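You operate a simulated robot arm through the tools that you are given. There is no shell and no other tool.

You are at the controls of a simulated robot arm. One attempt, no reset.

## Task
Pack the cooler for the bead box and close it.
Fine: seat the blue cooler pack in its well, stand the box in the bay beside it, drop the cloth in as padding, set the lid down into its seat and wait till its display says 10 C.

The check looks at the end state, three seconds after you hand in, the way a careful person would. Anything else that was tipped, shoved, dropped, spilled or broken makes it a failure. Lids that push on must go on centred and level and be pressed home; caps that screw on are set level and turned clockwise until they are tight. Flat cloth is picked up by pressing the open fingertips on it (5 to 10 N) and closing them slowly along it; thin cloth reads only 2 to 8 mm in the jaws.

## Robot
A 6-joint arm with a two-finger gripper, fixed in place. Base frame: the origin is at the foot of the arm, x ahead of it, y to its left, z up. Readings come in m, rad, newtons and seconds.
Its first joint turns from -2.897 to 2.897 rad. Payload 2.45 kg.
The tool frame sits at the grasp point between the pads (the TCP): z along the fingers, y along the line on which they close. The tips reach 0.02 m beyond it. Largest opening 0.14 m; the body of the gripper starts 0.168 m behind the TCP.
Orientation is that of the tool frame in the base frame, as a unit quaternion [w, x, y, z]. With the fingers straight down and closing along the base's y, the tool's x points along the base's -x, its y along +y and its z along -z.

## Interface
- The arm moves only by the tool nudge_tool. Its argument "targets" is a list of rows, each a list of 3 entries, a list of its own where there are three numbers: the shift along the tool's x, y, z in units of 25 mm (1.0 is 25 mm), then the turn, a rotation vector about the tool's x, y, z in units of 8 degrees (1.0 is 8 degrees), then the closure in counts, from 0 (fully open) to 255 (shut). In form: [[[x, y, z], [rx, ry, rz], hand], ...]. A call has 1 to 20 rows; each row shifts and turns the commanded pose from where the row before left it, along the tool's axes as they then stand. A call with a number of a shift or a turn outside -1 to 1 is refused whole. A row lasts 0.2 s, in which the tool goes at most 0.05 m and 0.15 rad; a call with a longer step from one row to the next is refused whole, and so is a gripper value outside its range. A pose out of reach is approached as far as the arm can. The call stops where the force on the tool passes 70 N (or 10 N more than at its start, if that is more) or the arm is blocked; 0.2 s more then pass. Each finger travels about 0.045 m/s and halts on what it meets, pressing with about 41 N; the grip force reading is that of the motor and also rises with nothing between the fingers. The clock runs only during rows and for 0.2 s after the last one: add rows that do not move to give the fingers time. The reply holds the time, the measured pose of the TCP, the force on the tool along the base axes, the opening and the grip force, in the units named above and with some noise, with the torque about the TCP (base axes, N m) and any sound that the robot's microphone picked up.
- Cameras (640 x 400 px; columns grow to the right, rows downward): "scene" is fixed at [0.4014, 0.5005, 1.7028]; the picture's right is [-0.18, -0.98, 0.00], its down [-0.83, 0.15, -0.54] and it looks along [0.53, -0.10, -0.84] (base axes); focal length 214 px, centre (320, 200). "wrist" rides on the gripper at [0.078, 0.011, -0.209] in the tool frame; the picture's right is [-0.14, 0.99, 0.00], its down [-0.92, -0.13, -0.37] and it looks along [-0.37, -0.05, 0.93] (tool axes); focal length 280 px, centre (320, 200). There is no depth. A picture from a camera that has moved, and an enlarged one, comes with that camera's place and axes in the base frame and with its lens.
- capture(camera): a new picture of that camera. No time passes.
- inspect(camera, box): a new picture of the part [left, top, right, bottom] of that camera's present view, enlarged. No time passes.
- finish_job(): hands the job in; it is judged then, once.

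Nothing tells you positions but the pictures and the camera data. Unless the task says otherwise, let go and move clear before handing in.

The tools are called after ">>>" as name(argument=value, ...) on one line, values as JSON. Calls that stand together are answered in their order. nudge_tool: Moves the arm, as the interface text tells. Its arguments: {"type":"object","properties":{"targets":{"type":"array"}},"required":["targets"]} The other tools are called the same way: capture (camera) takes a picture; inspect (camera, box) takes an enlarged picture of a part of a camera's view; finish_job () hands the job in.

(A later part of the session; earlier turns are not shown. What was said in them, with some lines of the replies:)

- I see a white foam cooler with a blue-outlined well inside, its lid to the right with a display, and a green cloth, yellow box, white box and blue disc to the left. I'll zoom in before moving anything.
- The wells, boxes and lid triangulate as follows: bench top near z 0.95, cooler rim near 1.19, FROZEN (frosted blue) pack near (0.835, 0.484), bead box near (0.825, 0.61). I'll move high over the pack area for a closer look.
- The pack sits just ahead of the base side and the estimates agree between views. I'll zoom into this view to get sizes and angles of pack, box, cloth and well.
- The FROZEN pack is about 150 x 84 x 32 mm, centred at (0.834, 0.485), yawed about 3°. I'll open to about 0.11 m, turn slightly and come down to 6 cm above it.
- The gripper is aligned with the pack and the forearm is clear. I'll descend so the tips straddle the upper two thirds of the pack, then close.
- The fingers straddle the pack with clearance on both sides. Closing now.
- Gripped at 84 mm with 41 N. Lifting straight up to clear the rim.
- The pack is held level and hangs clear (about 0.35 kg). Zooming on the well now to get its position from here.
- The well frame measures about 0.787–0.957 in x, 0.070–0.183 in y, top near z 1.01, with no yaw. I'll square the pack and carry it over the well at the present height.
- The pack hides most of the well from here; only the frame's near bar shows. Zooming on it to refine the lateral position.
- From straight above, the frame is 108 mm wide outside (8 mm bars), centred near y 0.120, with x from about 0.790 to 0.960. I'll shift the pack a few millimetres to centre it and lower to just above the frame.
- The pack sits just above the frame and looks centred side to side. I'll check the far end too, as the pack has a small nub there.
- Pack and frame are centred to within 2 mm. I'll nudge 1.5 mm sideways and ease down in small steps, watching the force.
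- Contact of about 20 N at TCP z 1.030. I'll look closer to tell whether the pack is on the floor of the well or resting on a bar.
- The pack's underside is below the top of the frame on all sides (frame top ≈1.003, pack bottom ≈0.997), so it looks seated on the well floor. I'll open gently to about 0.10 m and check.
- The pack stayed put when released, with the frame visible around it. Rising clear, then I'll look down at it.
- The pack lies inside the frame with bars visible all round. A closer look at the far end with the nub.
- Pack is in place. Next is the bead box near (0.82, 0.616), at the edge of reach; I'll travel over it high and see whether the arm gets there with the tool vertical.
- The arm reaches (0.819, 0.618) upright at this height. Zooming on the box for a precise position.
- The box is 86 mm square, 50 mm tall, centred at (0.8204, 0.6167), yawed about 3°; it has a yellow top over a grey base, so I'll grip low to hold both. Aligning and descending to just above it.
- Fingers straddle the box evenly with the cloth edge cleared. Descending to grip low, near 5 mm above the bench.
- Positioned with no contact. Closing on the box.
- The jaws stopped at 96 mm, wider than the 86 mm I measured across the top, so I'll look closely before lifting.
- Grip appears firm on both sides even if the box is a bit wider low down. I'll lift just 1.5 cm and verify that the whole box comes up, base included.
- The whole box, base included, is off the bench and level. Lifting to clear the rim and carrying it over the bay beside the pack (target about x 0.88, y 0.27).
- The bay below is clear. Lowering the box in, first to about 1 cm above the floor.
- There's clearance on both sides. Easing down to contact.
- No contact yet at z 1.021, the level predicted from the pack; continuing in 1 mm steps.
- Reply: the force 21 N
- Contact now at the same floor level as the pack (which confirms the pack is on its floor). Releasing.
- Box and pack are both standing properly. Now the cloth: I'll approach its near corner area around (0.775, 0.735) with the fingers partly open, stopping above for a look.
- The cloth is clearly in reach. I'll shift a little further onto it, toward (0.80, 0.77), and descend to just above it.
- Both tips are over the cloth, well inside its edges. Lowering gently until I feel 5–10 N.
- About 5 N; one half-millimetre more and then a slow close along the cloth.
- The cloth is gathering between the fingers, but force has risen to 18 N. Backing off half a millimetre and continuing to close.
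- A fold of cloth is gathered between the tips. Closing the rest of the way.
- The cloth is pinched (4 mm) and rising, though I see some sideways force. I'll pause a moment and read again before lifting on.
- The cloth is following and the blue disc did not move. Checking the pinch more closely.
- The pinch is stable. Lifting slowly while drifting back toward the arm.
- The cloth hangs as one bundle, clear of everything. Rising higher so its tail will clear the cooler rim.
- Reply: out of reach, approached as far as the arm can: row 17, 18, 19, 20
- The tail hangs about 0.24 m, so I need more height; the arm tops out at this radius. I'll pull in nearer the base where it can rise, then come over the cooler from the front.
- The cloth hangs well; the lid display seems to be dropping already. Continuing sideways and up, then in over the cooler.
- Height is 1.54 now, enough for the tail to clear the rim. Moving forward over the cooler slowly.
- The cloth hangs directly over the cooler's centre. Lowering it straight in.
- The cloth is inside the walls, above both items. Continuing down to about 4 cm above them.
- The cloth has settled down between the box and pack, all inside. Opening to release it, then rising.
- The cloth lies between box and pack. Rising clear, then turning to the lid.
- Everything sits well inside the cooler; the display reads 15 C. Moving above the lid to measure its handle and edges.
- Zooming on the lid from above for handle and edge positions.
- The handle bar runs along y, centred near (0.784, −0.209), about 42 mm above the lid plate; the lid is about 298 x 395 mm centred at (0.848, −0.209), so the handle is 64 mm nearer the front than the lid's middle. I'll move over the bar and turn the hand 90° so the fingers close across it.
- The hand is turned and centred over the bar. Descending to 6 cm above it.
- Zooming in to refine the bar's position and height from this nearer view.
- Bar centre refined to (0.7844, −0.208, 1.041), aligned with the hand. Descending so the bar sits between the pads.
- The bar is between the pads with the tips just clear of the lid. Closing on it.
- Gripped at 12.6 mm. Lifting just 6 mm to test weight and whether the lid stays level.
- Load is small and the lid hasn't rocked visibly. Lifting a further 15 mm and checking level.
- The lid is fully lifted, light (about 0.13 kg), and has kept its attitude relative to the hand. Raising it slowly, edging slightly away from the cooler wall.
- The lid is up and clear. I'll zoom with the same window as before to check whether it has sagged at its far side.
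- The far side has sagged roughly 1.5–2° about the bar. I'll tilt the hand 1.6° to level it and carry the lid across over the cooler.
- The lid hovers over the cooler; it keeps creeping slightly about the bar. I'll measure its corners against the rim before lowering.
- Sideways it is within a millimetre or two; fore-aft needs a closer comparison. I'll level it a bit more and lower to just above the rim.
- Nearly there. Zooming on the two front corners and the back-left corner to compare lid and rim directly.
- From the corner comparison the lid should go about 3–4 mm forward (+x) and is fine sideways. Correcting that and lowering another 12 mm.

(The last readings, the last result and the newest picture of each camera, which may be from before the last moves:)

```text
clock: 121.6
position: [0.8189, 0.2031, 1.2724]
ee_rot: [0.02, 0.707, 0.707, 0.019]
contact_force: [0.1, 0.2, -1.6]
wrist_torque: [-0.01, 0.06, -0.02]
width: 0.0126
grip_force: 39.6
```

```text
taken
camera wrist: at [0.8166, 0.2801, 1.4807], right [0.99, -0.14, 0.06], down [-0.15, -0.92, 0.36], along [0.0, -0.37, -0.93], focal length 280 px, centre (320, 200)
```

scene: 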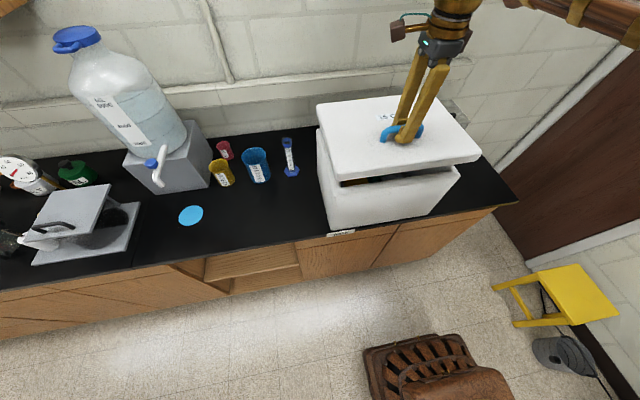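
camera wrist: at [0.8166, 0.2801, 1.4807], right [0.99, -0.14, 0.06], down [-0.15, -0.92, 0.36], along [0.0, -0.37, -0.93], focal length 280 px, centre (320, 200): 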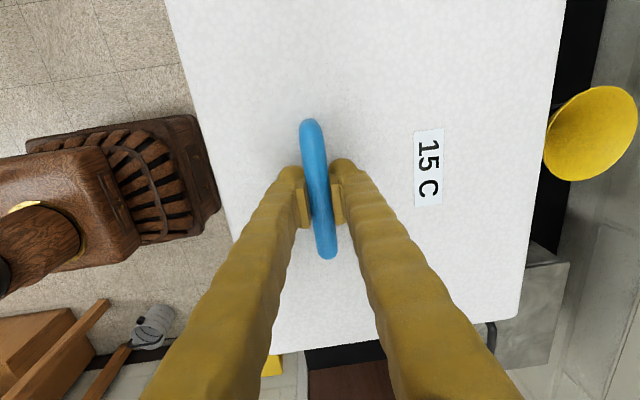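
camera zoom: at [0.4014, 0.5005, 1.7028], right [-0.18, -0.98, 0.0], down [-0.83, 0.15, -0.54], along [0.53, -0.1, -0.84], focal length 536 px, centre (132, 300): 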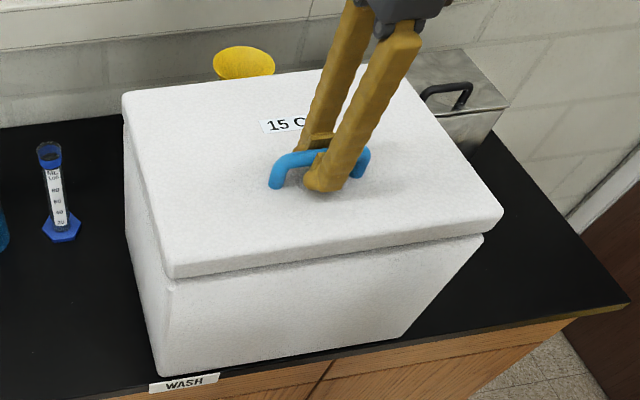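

The lid is now within about 1.5 mm; I'll trim −1.5 mm in y and −2 mm in x, then lower in small steps feeling for contact.

>>> nudge_tool(targets=[[[-0.06, -0.09, 0], [0, 0, 0], 255], [[0, 0, 0.15], [0, 0, 0], 255], [[0, 0, 0.15], [0, 0, 0], 255], [[0, 0, 0], [0, 0, 0], 255]])

>>> inspect(camera="scene", box=[335, 165, 385, 205])

>>> inspect(camera="scene", box=[420, 150, 470, 190])

>>> inspect(camera="scene", box=[310, 100, 370, 150])

```text
clock: 122.6
position: [0.8168, 0.2015, 1.2657]
ee_rot: [0.021, 0.707, 0.707, 0.021]
contact_force: [9.0, 4.6, 42.2]
wrist_torque: [0.03, 0.04, 0.0]
width: 0.0123
grip_force: 39.2
```

```text
10.00 times, centred on (360, 185) of scene
camera zoom: at [0.4014, 0.5005, 1.7028], right [-0.18, -0.98, 0.0], down [-0.83, 0.15, -0.54], along [0.53, -0.1, -0.84], focal length 2145 px, centre (-80, 350)
```

zoom: 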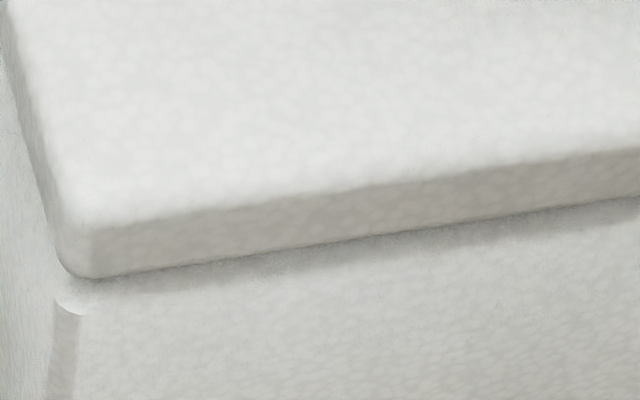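

```text
10.00 times, centred on (445, 170) of scene
camera zoom: at [0.4014, 0.5005, 1.7028], right [-0.18, -0.98, 0.0], down [-0.83, 0.15, -0.54], along [0.53, -0.1, -0.84], focal length 2145 px, centre (-930, 500)
```

zoom: 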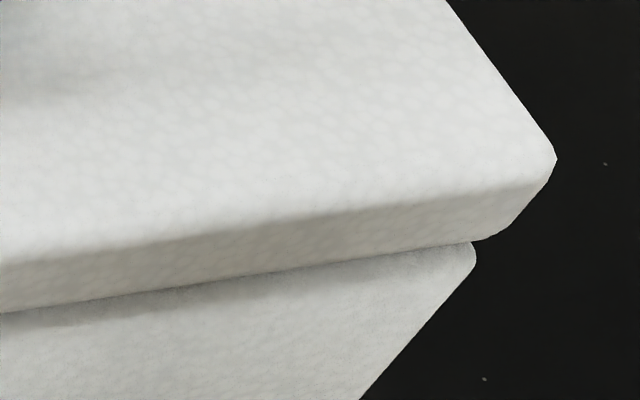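

```text
8.00 times, centred on (340, 125) of scene
camera zoom: at [0.4014, 0.5005, 1.7028], right [-0.18, -0.98, 0.0], down [-0.83, 0.15, -0.54], along [0.53, -0.1, -0.84], focal length 1716 px, centre (160, 800)
```

zoom: 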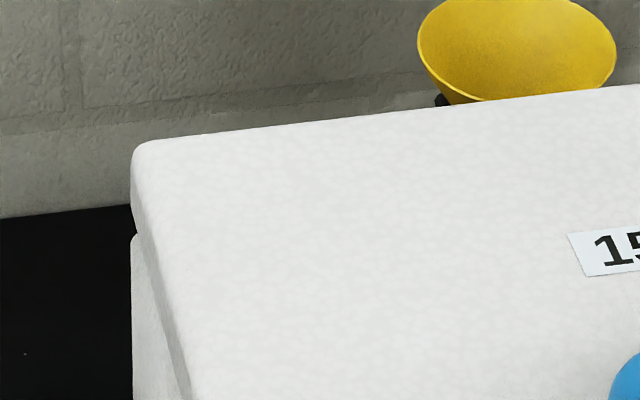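

Contact came at z 1.266 with 42 N up and a small sideways push toward +x/+y, so the lid's lower part is on the rim, not yet in its seat. I'll check the gap all round before trying anything.

>>> inspect(camera="scene", box=[310, 90, 480, 200])

>>> capture(camera="wrist")

>>> inspect(camera="wrist", box=[160, 0, 560, 310])

>>> inspect(camera="scene", box=[380, 160, 450, 200])

```text
3.64 times, centred on (395, 145) of scene
camera zoom: at [0.4014, 0.5005, 1.7028], right [-0.18, -0.98, 0.0], down [-0.83, 0.15, -0.54], along [0.53, -0.1, -0.84], focal length 780 px, centre (47, 400)
```

zoom: 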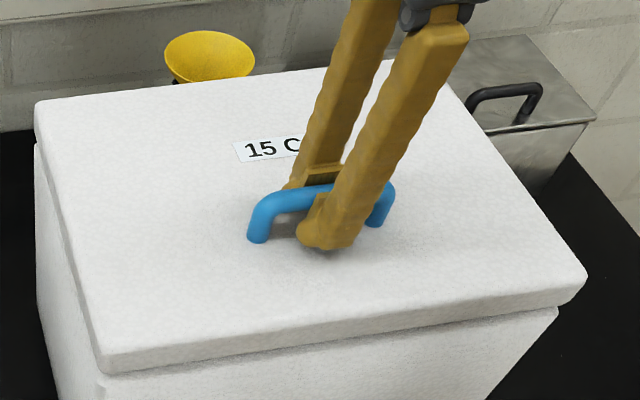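

```text
taken
camera wrist: at [0.8143, 0.2778, 1.4749], right [0.99, -0.14, 0.06], down [-0.15, -0.92, 0.36], along [0.0, -0.36, -0.93], focal length 280 px, centre (320, 200)
```

wrist: 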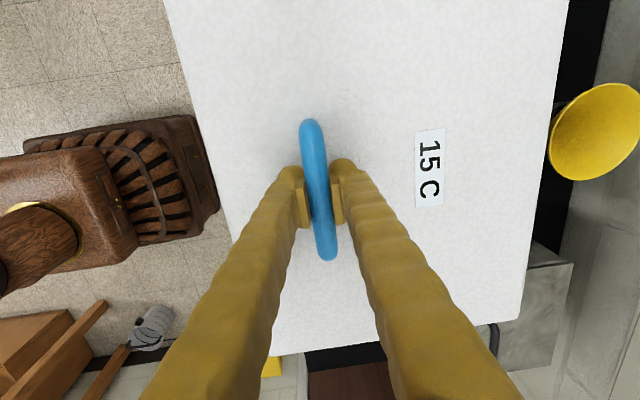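

```text
1.29 times, centred on (360, 155) of wrist
camera zoom: at [0.8143, 0.2778, 1.4749], right [0.99, -0.14, 0.06], down [-0.15, -0.92, 0.36], along [0.0, -0.36, -0.93], focal length 362 px, centre (268, 258)
```

zoom: 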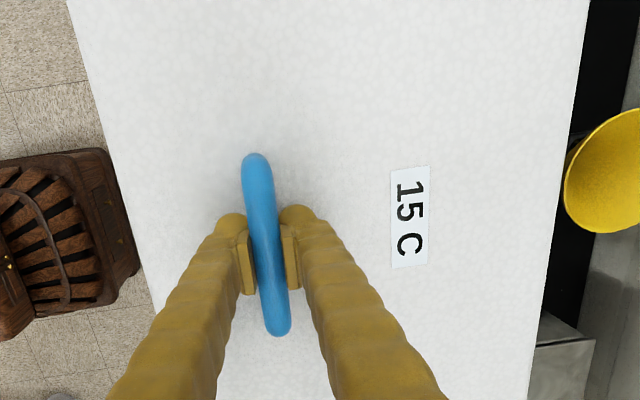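

```text
9.14 times, centred on (415, 180) of scene
camera zoom: at [0.4014, 0.5005, 1.7028], right [-0.18, -0.98, 0.0], down [-0.83, 0.15, -0.54], along [0.53, -0.1, -0.84], focal length 1961 px, centre (-549, 383)
```

zoom: 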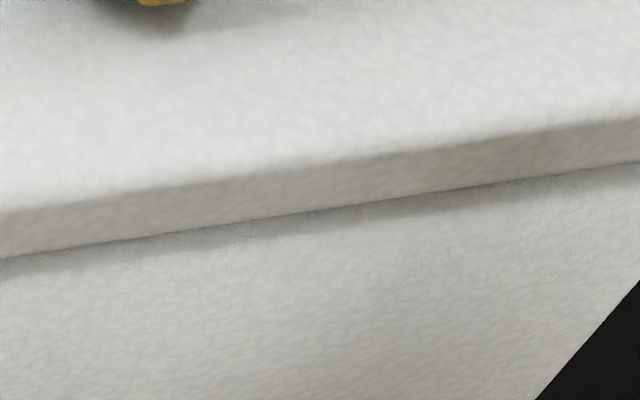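

The two edges need a closer look at the back-left corner to judge tilt.

>>> inspect(camera="scene", box=[312, 110, 342, 135])

>>> inspect(camera="scene", box=[320, 130, 350, 155])

>>> inspect(camera="scene", box=[325, 170, 355, 195])

>>> inspect(camera="scene", box=[450, 160, 480, 185])

```text
16.00 times, centred on (327, 122) of scene
camera zoom: at [0.4014, 0.5005, 1.7028], right [-0.18, -0.98, 0.0], down [-0.83, 0.15, -0.54], along [0.53, -0.1, -0.84], focal length 3432 px, centre (208, 1440)
```

zoom: 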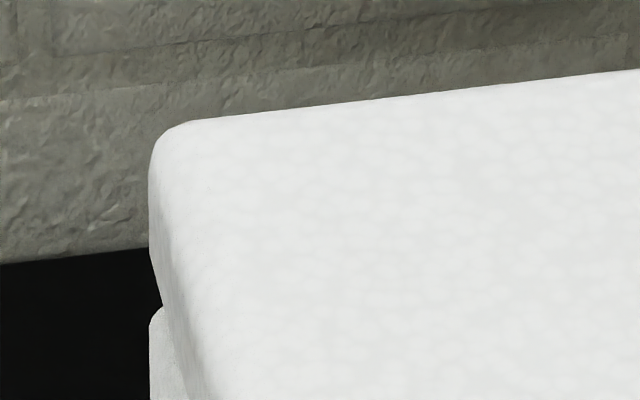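

```text
16.00 times, centred on (335, 142) of scene
camera zoom: at [0.4014, 0.5005, 1.7028], right [-0.18, -0.98, 0.0], down [-0.83, 0.15, -0.54], along [0.53, -0.1, -0.84], focal length 3432 px, centre (80, 1120)
```

zoom: 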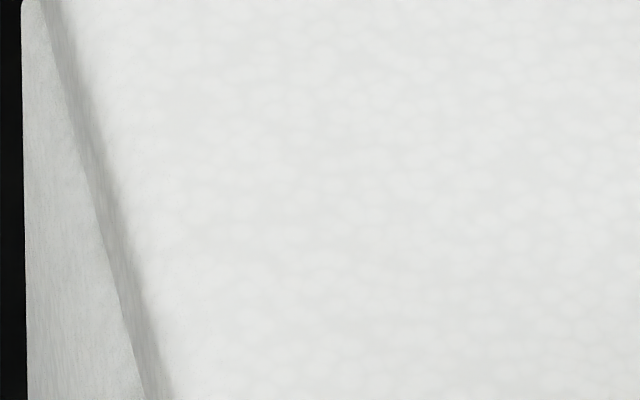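

```text
16.00 times, centred on (340, 182) of scene
camera zoom: at [0.4014, 0.5005, 1.7028], right [-0.18, -0.98, 0.0], down [-0.83, 0.15, -0.54], along [0.53, -0.1, -0.84], focal length 3432 px, centre (0, 480)
```

zoom: 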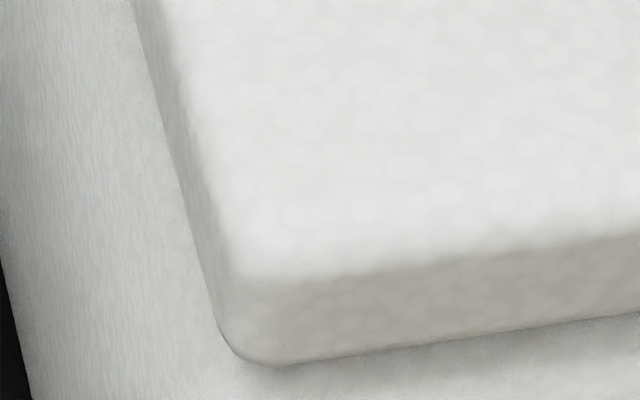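

```text
16.00 times, centred on (465, 172) of scene
camera zoom: at [0.4014, 0.5005, 1.7028], right [-0.18, -0.98, 0.0], down [-0.83, 0.15, -0.54], along [0.53, -0.1, -0.84], focal length 3432 px, centre (-2000, 640)
```

zoom: 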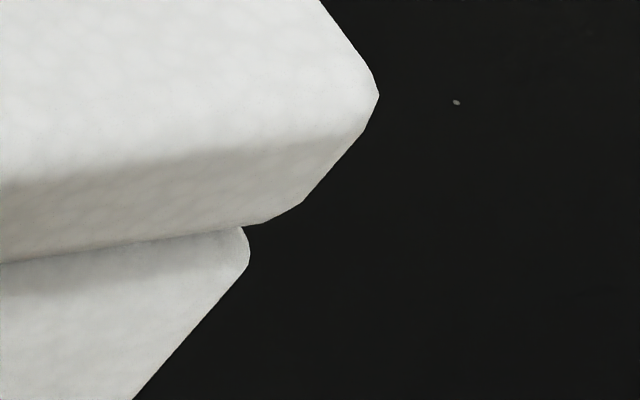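

The corners line up within about a millimetre and the lid looks level, standing roughly 1 cm proud; it seems to be a snug push-on fit. I'll press a little further and see if it moves.

>>> nudge_tool(targets=[[[0, 0.03, 0.03], [0, 0, 0], 255], [[0, 0, 0.03], [0, 0, 0], 255], [[0, 0, 0], [0, 0, 0], 255]])

```text
clock: 123.4
position: [0.8173, 0.2002, 1.2631]
ee_rot: [0.02, 0.707, 0.707, 0.02]
contact_force: [-6.8, -2.0, 41.3]
wrist_torque: [0.0, -0.04, 0.0]
width: 0.0123
grip_force: 39.3
```

>>> inspect(camera="scene", box=[450, 160, 480, 185])

>>> inspect(camera="scene", box=[312, 110, 342, 135])

>>> inspect(camera="scene", box=[325, 170, 355, 195])

>>> inspect(camera="wrist", box=[160, 0, 560, 310])

```text
16.00 times, centred on (465, 172) of scene
camera zoom: at [0.4014, 0.5005, 1.7028], right [-0.18, -0.98, 0.0], down [-0.83, 0.15, -0.54], along [0.53, -0.1, -0.84], focal length 3432 px, centre (-2000, 640)
```

zoom: 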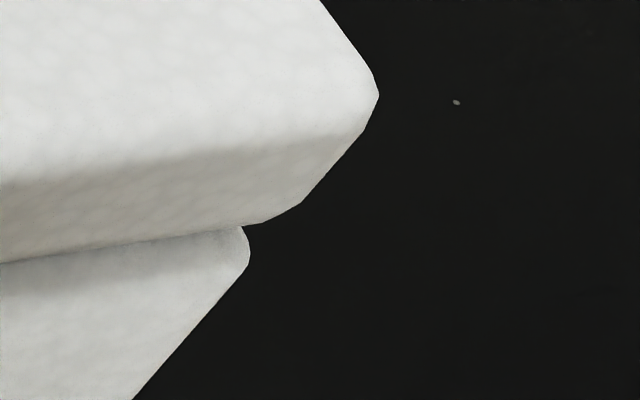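

```text
16.00 times, centred on (327, 122) of scene
camera zoom: at [0.4014, 0.5005, 1.7028], right [-0.18, -0.98, 0.0], down [-0.83, 0.15, -0.54], along [0.53, -0.1, -0.84], focal length 3432 px, centre (208, 1440)
```

zoom: 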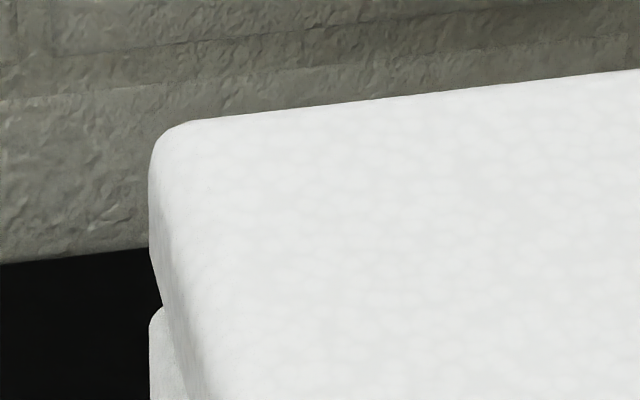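

```text
16.00 times, centred on (340, 182) of scene
camera zoom: at [0.4014, 0.5005, 1.7028], right [-0.18, -0.98, 0.0], down [-0.83, 0.15, -0.54], along [0.53, -0.1, -0.84], focal length 3432 px, centre (0, 480)
```

zoom: 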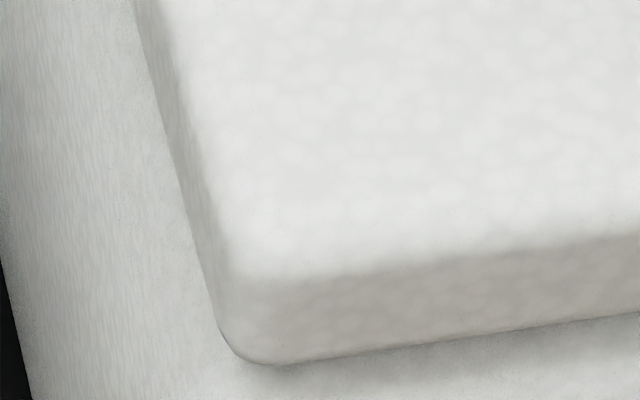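

```text
1.29 times, centred on (360, 155) of wrist
camera zoom: at [0.8152, 0.2778, 1.4718], right [0.99, -0.14, 0.06], down [-0.15, -0.92, 0.36], along [0.0, -0.37, -0.93], focal length 362 px, centre (268, 258)
```

zoom: 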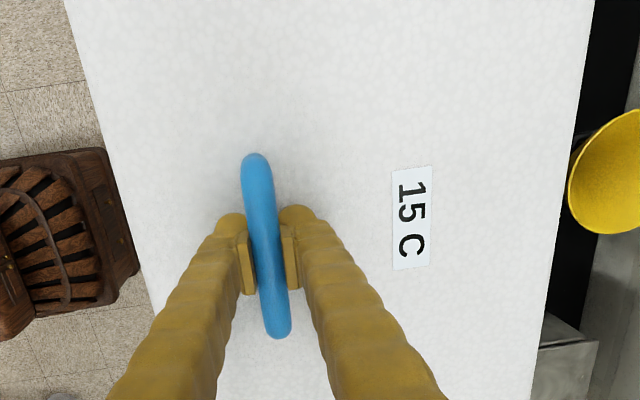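

The lid did not move: the fingers slid about 2.5 mm down the bar at 41 N. I'll relieve the pressure, let go and let the lid settle by itself, then inspect it and press at its centre if it stands proud.

>>> nudge_tool(targets=[[[0, 0, -0.08], [0, 0, 0], 255], [[0, 0, -0.02], [0, 0, 0], 240], [[0, 0, 0], [0, 0, 0], 210], [[0, 0, 0], [0, 0, 0], 180], [[0, 0, 0], [0, 0, 0], 170]])

>>> inspect(camera="scene", box=[300, 80, 490, 240])

>>> inspect(camera="scene", box=[420, 150, 470, 190])

>>> inspect(camera="scene", box=[335, 165, 385, 205])

>>> inspect(camera="scene", box=[312, 110, 342, 135])

```text
clock: 124.6
position: [0.8174, 0.2006, 1.2651]
ee_rot: [0.02, 0.707, 0.707, 0.021]
contact_force: [0.3, 0.2, -0.1]
wrist_torque: [0.0, -0.02, 0.03]
width: 0.0466
grip_force: 0.1
```

```text
2.50 times, centred on (395, 160) of scene
camera zoom: at [0.4014, 0.5005, 1.7028], right [-0.18, -0.98, 0.0], down [-0.83, 0.15, -0.54], along [0.53, -0.1, -0.84], focal length 536 px, centre (132, 300)
```

zoom: 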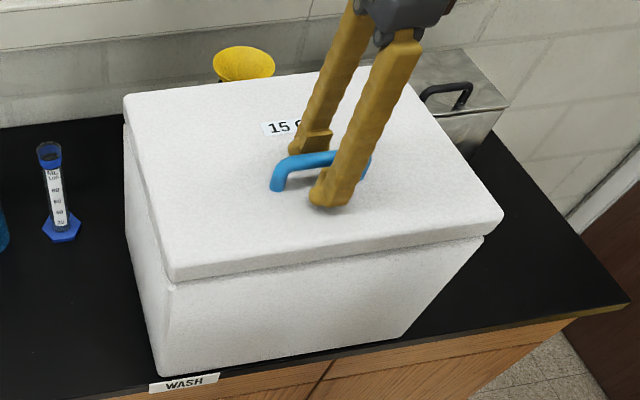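

```text
10.00 times, centred on (445, 170) of scene
camera zoom: at [0.4014, 0.5005, 1.7028], right [-0.18, -0.98, 0.0], down [-0.83, 0.15, -0.54], along [0.53, -0.1, -0.84], focal length 2145 px, centre (-930, 500)
```

zoom: 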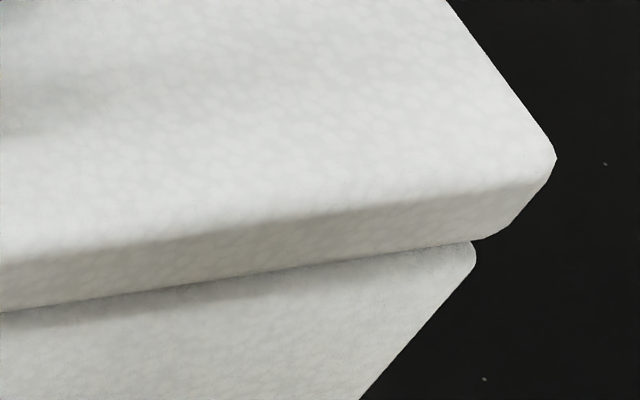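

```text
10.00 times, centred on (360, 185) of scene
camera zoom: at [0.4014, 0.5005, 1.7028], right [-0.18, -0.98, 0.0], down [-0.83, 0.15, -0.54], along [0.53, -0.1, -0.84], focal length 2145 px, centre (-80, 350)
```

zoom: 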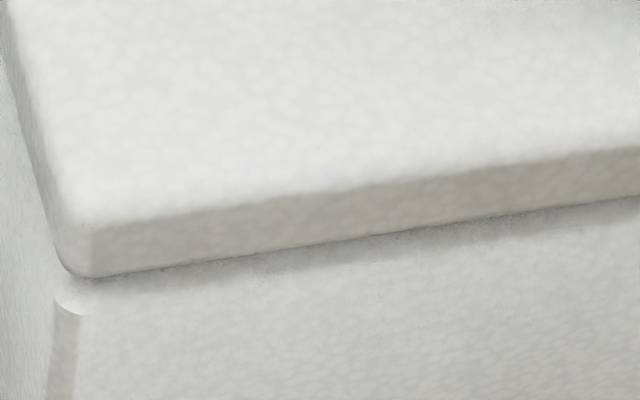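

```text
16.00 times, centred on (327, 122) of scene
camera zoom: at [0.4014, 0.5005, 1.7028], right [-0.18, -0.98, 0.0], down [-0.83, 0.15, -0.54], along [0.53, -0.1, -0.84], focal length 3432 px, centre (208, 1440)
```

zoom: 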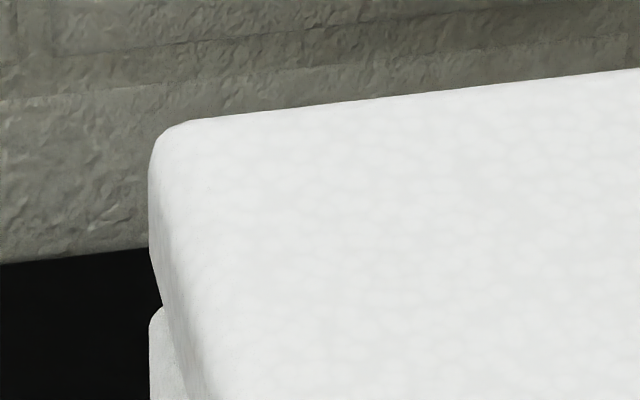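

The lid stayed level and put on release. I'll rise clear, undo the tilt, and view the lid from above and then from a low angle to judge whether it is fully home.

>>> nudge_tool(targets=[[[0, 0, -0.4], [0, 0, 0], 130], [[0, 0, -0.8], [0, 0, 0], 130], [[0, 0, -0.9], [0, 0, 0], 130], [[0, 0, -0.9], [0.4, 0, 0], 130], [[0, 0, -0.9], [0, 0, 0], 130], [[0, 0, -0.6], [0, 0, 0], 130], [[0, 0, 0], [0, 0, 0], 130]])

>>> capture(camera="wrist")

>>> inspect(camera="scene", box=[300, 80, 490, 240])

```text
clock: 126.2
position: [0.8135, 0.2017, 1.3796]
ee_rot: [0.0, 0.707, 0.707, 0.0]
contact_force: [0.1, 0.1, -0.4]
wrist_torque: [0.01, -0.01, 0.03]
width: 0.0687
grip_force: 0.0
```

```text
taken
camera wrist: at [0.8231, 0.2796, 1.5868], right [0.99, -0.14, 0.0], down [-0.13, -0.92, 0.37], along [-0.05, -0.37, -0.93], focal length 280 px, centre (320, 200)
```

wrist: 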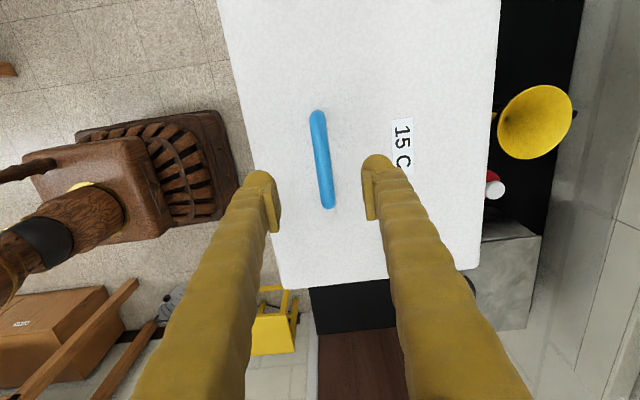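

```text
2.50 times, centred on (395, 160) of scene
camera zoom: at [0.4014, 0.5005, 1.7028], right [-0.18, -0.98, 0.0], down [-0.83, 0.15, -0.54], along [0.53, -0.1, -0.84], focal length 536 px, centre (132, 300)
```

zoom: 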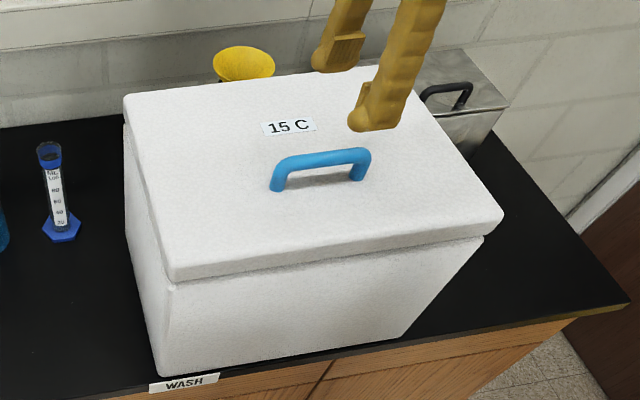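

The lid looks evenly placed. I'll close the fingers and press gently at the lid's middle, between handle and display, and see whether it goes down any further.

>>> nudge_tool(targets=[[[0, 0.8, 0], [0, 0, 0], 255], [[0, 0.8, 0], [0, 0, 0], 255], [[0, 0.8, 0], [0, 0, 0], 255], [[0, 0, 0.8], [0, 0, 0], 255], [[0, 0, 0.8], [0, 0, 0], 255], [[0, 0, 0.8], [0, 0, 0], 255], [[0, 0, 0.8], [0, 0, 0], 255], [[0, 0, 0.8], [0, 0, 0], 255], [[0, 0, 0], [0, 0, 0], 255]])

>>> capture(camera="wrist")

>>> inspect(camera="scene", box=[300, 80, 490, 240])

```text
clock: 128.2
position: [0.8738, 0.2001, 1.2764]
ee_rot: [0.0, 0.707, 0.707, 0.0]
contact_force: [-0.8, -0.6, -0.1]
wrist_torque: [-0.02, 0.01, -0.03]
width: 0.0
grip_force: 28.9
```

```text
taken
camera wrist: at [0.8831, 0.2776, 1.4848], right [0.99, -0.14, 0.0], down [-0.13, -0.92, 0.37], along [-0.05, -0.37, -0.93], focal length 280 px, centre (320, 200)
```

wrist: 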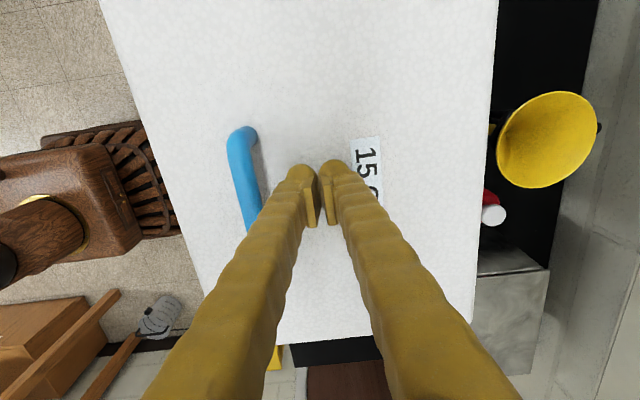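

```text
2.50 times, centred on (395, 160) of scene
camera zoom: at [0.4014, 0.5005, 1.7028], right [-0.18, -0.98, 0.0], down [-0.83, 0.15, -0.54], along [0.53, -0.1, -0.84], focal length 536 px, centre (132, 300)
```

zoom: 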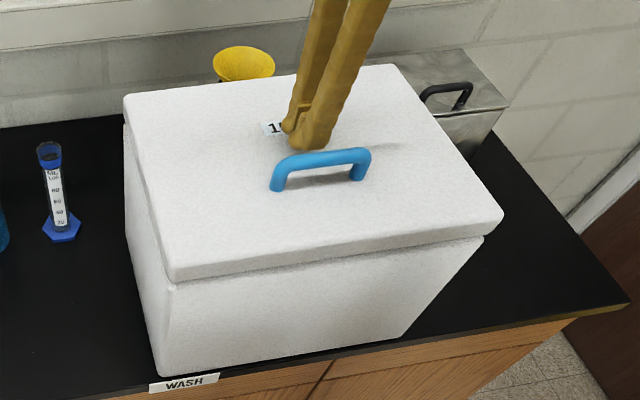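

Positioned over the middle of the lid. Coming down gently to touch.

>>> nudge_tool(targets=[[[0, 0, 0.2], [0, 0, 0], 255], [[0, 0, 0.2], [0, 0, 0], 255], [[0, 0, 0.2], [0, 0, 0], 255], [[0, 0, 0.1], [0, 0, 0], 255], [[0, 0, 0], [0, 0, 0], 255]])

```text
clock: 129.4
position: [0.8735, 0.1992, 1.259]
ee_rot: [0.001, 0.707, 0.708, 0.0]
contact_force: [-1.0, -0.7, 2.8]
wrist_torque: [-0.02, 0.01, 0.03]
width: 0.0063
grip_force: 29.3
```

Touch at z 1.259, so the lid top is at about 1.239. Pressing in small steps while watching force and height.

>>> nudge_tool(targets=[[[0, 0, 0.06], [0, 0, 0], 255], [[0, 0, 0.06], [0, 0, 0], 255], [[0, 0, 0], [0, 0, 0], 255]])

>>> inspect(camera="scene", box=[420, 150, 470, 190])

>>> inspect(camera="scene", box=[335, 165, 385, 205])

```text
clock: 130.2
position: [0.873, 0.2004, 1.2583]
ee_rot: [0.001, 0.707, 0.707, 0.001]
contact_force: [5.5, 0.0, 40.8]
wrist_torque: [0.01, -0.06, -0.02]
width: 0.006
grip_force: 29.7
```

```text
10.00 times, centred on (445, 170) of scene
camera zoom: at [0.4014, 0.5005, 1.7028], right [-0.18, -0.98, 0.0], down [-0.83, 0.15, -0.54], along [0.53, -0.1, -0.84], focal length 2145 px, centre (-930, 500)
```

zoom: 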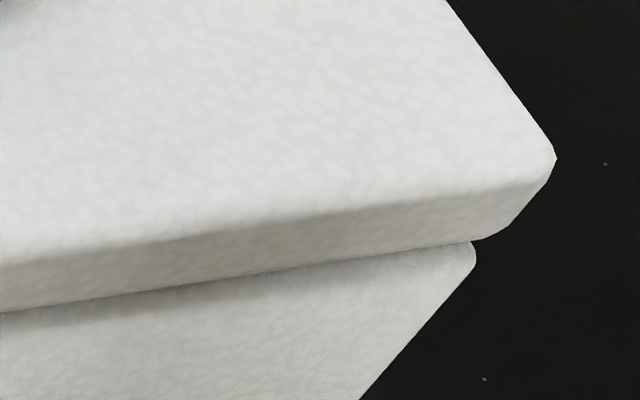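

```text
10.00 times, centred on (360, 185) of scene
camera zoom: at [0.4014, 0.5005, 1.7028], right [-0.18, -0.98, 0.0], down [-0.83, 0.15, -0.54], along [0.53, -0.1, -0.84], focal length 2145 px, centre (-80, 350)
```

zoom: 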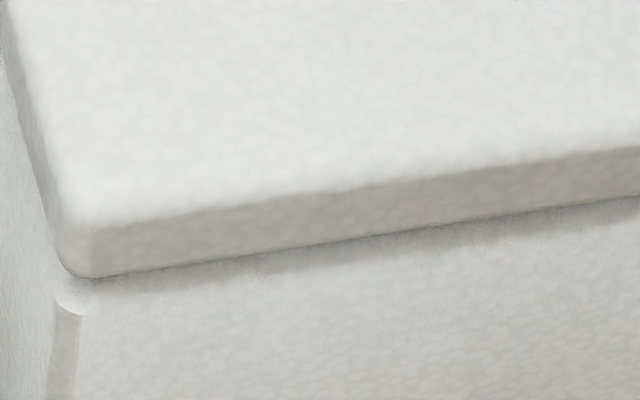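

It is solid at 40 N – a rigid stop. To know whether it's home or perched on the rim, I'll view it from in front at a low angle with the wrist camera.

>>> nudge_tool(targets=[[[0, 0, -0.5], [0, 0, 0], 255], [[0, 0, -0.9], [0, 0, 0], 255], [[0, 0, -0.9], [0, 0, 0], 255], [[0, 0, -0.9], [0, 0, 0], 255], [[0, 0, -0.8], [0, 0, 0], 255], [[0, -0.9, 0], [0, 0, 0], 255], [[0, -0.9, 0], [0, 0, 0], 255], [[0, -0.9, 0], [0, 0, 0], 255], [[0, -0.9, 0], [0, 0, 0], 255], [[0, -0.9, 0], [0, 0, 0], 255], [[0, -0.9, 0], [0, 0, 0], 255], [[0, -0.9, 0], [0, 0, 0], 255], [[0, -0.9, 0], [0, 0, 0], 255], [[0, -0.9, 0], [0, 0, 0], 255], [[0, -0.9, 0], [0, 0, 0], 255], [[0, -0.9, 0], [0, 0, 0], 255], [[0, 0, 0], [0, 0, 0], 255]])

>>> nudge_tool(targets=[[[0, 0, 0], [0, 0, -1], 255], [[0, 0, 0], [0, 0, -1], 255], [[0, 0, 0], [0, 0, -1], 255], [[0, 0, 0], [0, 0, -1], 255], [[0, 0, 0], [0, 0, -1], 255], [[0, 0, 0], [0, 0, -1], 255], [[0, 0, 0], [0, 0, -1], 255], [[0, 0, 0], [0, 0, -1], 255], [[0, 0, 0], [0, 0, -1], 255], [[0, 0, 0], [0, 0, -1], 255], [[0, 0, 0], [0, 0, -1], 255], [[0, 0, 0], [0, 0, -0.25], 255], [[0, 0, 0], [0, -0.9, 0], 255], [[0, 0, 0], [0, -0.9, 0], 255], [[0, 0, 0], [0, -0.9, 0], 255], [[0, 0, 0], [0, 0, 0], 255]])

>>> capture(camera="wrist")

```text
clock: 133.8
position: [0.6259, 0.202, 1.3563]
ee_rot: [-0.001, 0.707, 0.707, 0.001]
contact_force: [-0.2, 0.5, 0.0]
wrist_torque: [0.03, 0.01, 0.02]
width: 0.0
grip_force: 29.5
```

```text
clock: 137.2
position: [0.6252, 0.2012, 1.3569]
ee_rot: [0.187, 0.0, 0.982, 0.0]
contact_force: [0.1, -0.9, -0.5]
wrist_torque: [0.02, 0.0, 0.05]
width: 0.0001
grip_force: 29.8
```

```text
taken
camera wrist: at [0.4747, 0.2105, 1.5213], right [0.13, 0.99, 0.05], down [0.72, -0.13, 0.68], along [0.68, -0.05, -0.73], focal length 280 px, centre (320, 200)
```

wrist: 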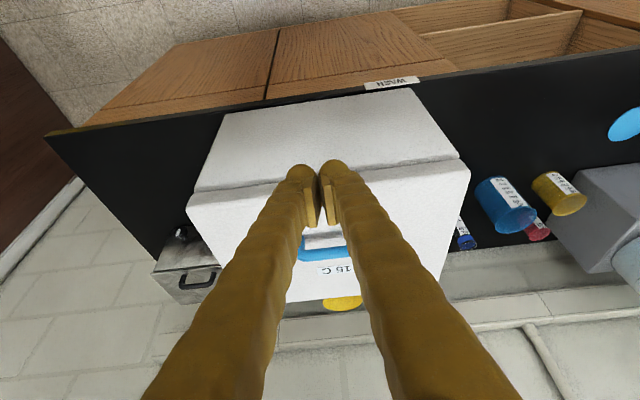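

The arm can look forward. Lowering and tilting further for a near-horizontal view of the lid's front edge.

>>> nudge_tool(targets=[[[0.4, 0, 0.95], [0, 0, 0], 255], [[0.4, 0, 0.95], [0, 0, 0], 255], [[0.4, 0, 0.95], [0, 0, 0], 255], [[0.4, 0, 0.95], [0, 0, 0], 255], [[0.4, 0, 0.95], [0, 0, 0], 255], [[0.4, 0, 0.95], [0, 0, 0], 255], [[0, 0, 0], [0, -0.9, 0], 255], [[0, 0, 0], [0, -0.9, 0], 255], [[0, 0, 0], [0, -0.9, 0], 255], [[0, 0, 0], [0, -0.9, 0], 255], [[0, 0, 0], [0, 0, 0], 255]])

>>> capture(camera="wrist")

>>> capture(camera="scene")

```text
clock: 139.6
position: [0.6225, 0.2002, 1.2022]
ee_rot: [0.427, -0.001, 0.904, 0.0]
contact_force: [0.4, -0.6, -0.6]
wrist_torque: [0.01, -0.02, 0.02]
width: 0.0
grip_force: 29.7
```

```text
taken
camera wrist: at [0.4103, 0.2099, 1.2741], right [0.09, 0.99, 0.11], down [0.3, -0.13, 0.94], along [0.95, -0.05, -0.31], focal length 280 px, centre (320, 200)
```

wrist: 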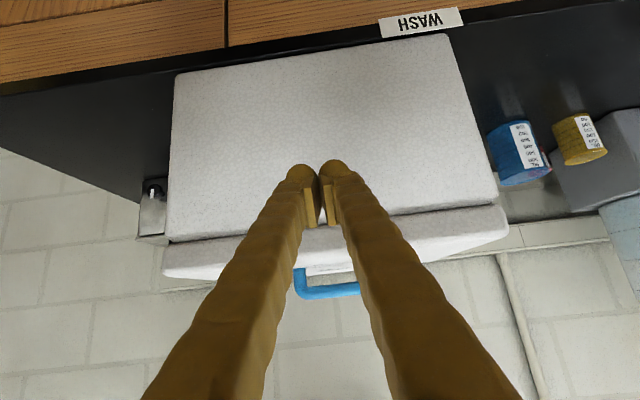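

```text
taken
```

scene: 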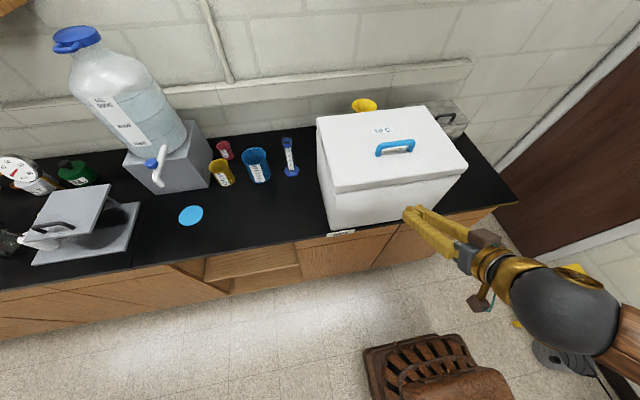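

Now I have a near-horizontal (upside-down) view of the lid's front seam. Zooming on both ends.

>>> inspect(camera="wrist", box=[140, 200, 300, 300])

>>> inspect(camera="wrist", box=[380, 170, 540, 280])

```text
4.00 times, centred on (220, 250) of wrist
camera zoom: at [0.4103, 0.2099, 1.2741], right [0.09, 0.99, 0.11], down [0.3, -0.13, 0.94], along [0.95, -0.05, -0.31], focal length 1122 px, centre (720, 0)
```

zoom: 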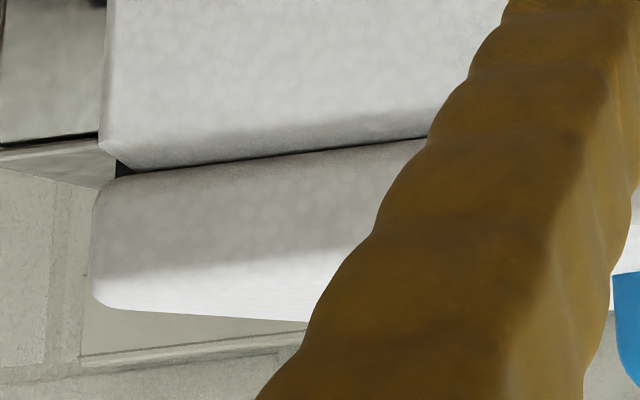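

```text
3.64 times, centred on (460, 225) of wrist
camera zoom: at [0.4103, 0.2099, 1.2741], right [0.09, 0.99, 0.11], down [0.3, -0.13, 0.94], along [0.95, -0.05, -0.31], focal length 1020 px, centre (-189, 109)
```

zoom: 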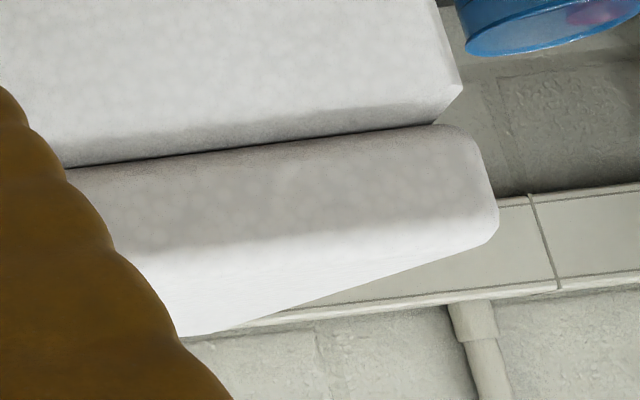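

From this angle the seam is closed along the whole front with only a hairline, and the lid's ends line up with the cooler – the lid is home and level. I'll back away, straighten the hand and wait for the display.

>>> nudge_tool(targets=[[[0, 0, -0.9], [0, 0, 0], 255], [[0, 0, -0.9], [0, 0, 0], 255], [[0, 0, -0.9], [0, 0, 0], 255], [[0, 0, -0.9], [0, 0, 0], 255], [[0, 0, 0], [0, 0.9, 0], 255], [[0, 0, 0], [0, 0.9, 0], 255], [[0, 0, 0], [0, 0.9, 0], 255], [[0, 0, 0], [0, 0.9, 0], 255], [[0, 0, -0.5], [0, 0.9, 0], 255], [[0, 0, -0.5], [0, 0.9, 0], 255], [[0, 0, -0.5], [0, 0.9, 0], 255], [[0, 0, -0.8], [0, 0, 0], 200], [[0, 0, -0.8], [0, 0, 0], 150], [[0, -0.5, -0.8], [0, 0, 0], 100], [[0, -0.8, 0], [0, 0, 0], 100], [[0, -0.8, 0], [0, 0, 0], 100], [[0, -0.8, 0], [0, 0, 0], 100], [[0, -0.8, 0], [0, 0, 0], 100], [[0, 0, 0], [0, 0, 0], 100]])

>>> capture(camera="wrist")

>>> inspect(camera="scene", box=[310, 90, 490, 220])

```text
clock: 143.6
position: [0.5433, 0.1067, 1.3563]
ee_rot: [0.0, -0.001, 1.0, 0.001]
contact_force: [1.0, 0.1, 0.3]
wrist_torque: [0.03, 0.0, 0.01]
width: 0.0853
grip_force: 0.1
```

```text
taken
camera wrist: at [0.4647, 0.1167, 1.5646], right [0.14, 0.99, 0.0], down [0.92, -0.13, 0.37], along [0.37, -0.05, -0.93], focal length 280 px, centre (320, 200)
```

wrist: 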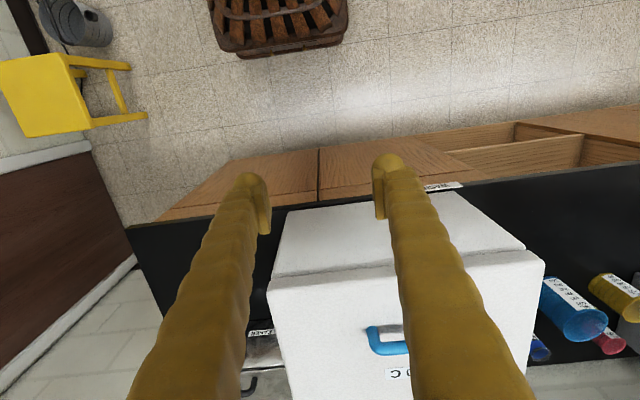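

```text
3.08 times, centred on (400, 155) of scene
camera zoom: at [0.4014, 0.5005, 1.7028], right [-0.18, -0.98, 0.0], down [-0.83, 0.15, -0.54], along [0.53, -0.1, -0.84], focal length 660 px, centre (74, 338)
```

zoom: 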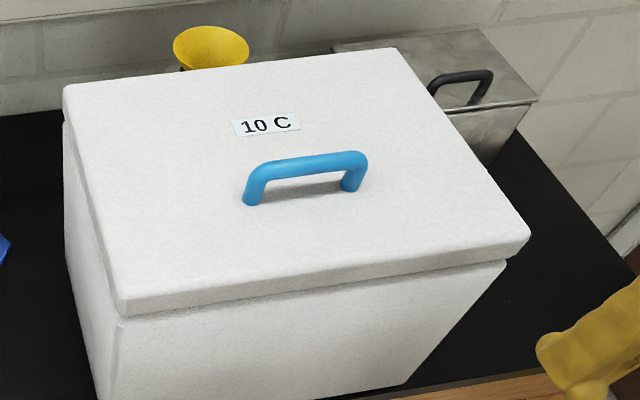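

The display now reads 10 C and the lid sits level. A last check of the display and the rest of the bench.

>>> inspect(camera="scene", box=[360, 115, 420, 150])

>>> capture(camera="scene")

```text
10.67 times, centred on (390, 132) of scene
camera zoom: at [0.4014, 0.5005, 1.7028], right [-0.18, -0.98, 0.0], down [-0.83, 0.15, -0.54], along [0.53, -0.1, -0.84], focal length 2288 px, centre (-427, 920)
```

zoom: 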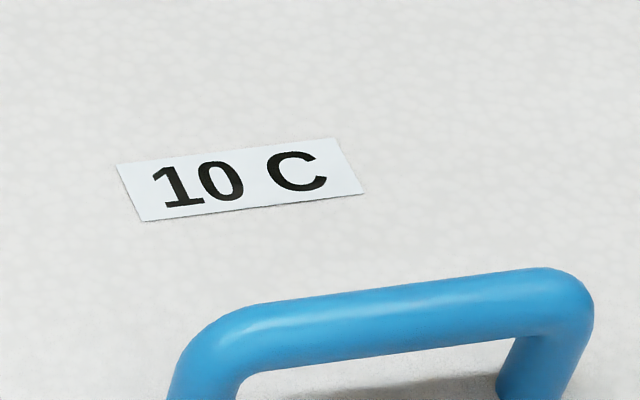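

```text
taken
```

scene: 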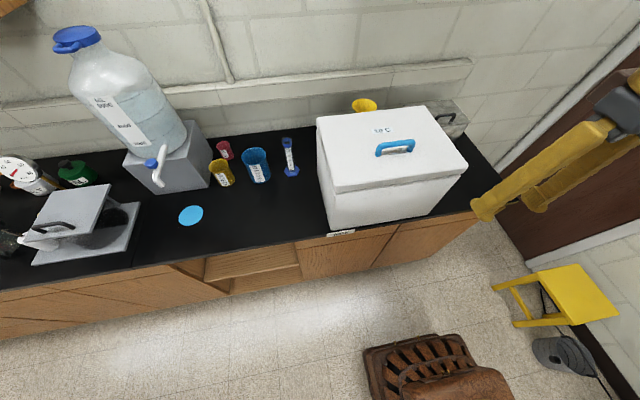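

The display says 10 C, the lid is seated level and centred, everything else on the bench is where it was, and the arm is clear. Handing in.

>>> finish_job()

```text
The job is handed in.
```

The cooler is packed and closed, its display reads 10 C, and I have handed the job in.

- **Pack:** the FROZEN pack is seated flat inside the blue frame. I took this frosted, blue-flecked pack to be the blue cooler pack.
- **Box:** the BEADS box stands upright in the bay beside the pack.
- **Cloth:** the green cloth lies folded between the pack and the box, below the rim.
- **Lid:** it is level and centred to within about a millimetre or two. It did not move when I pressed its middle at about 40 N. A low view from the front showed only a hairline along the seam.

While I was lowering the lid, the fingers slid about 2.5 mm down its handle under load. The lid itself stayed put.

The other items on the bench looked where they were at the start, and the arm was let go and clear when I handed in.
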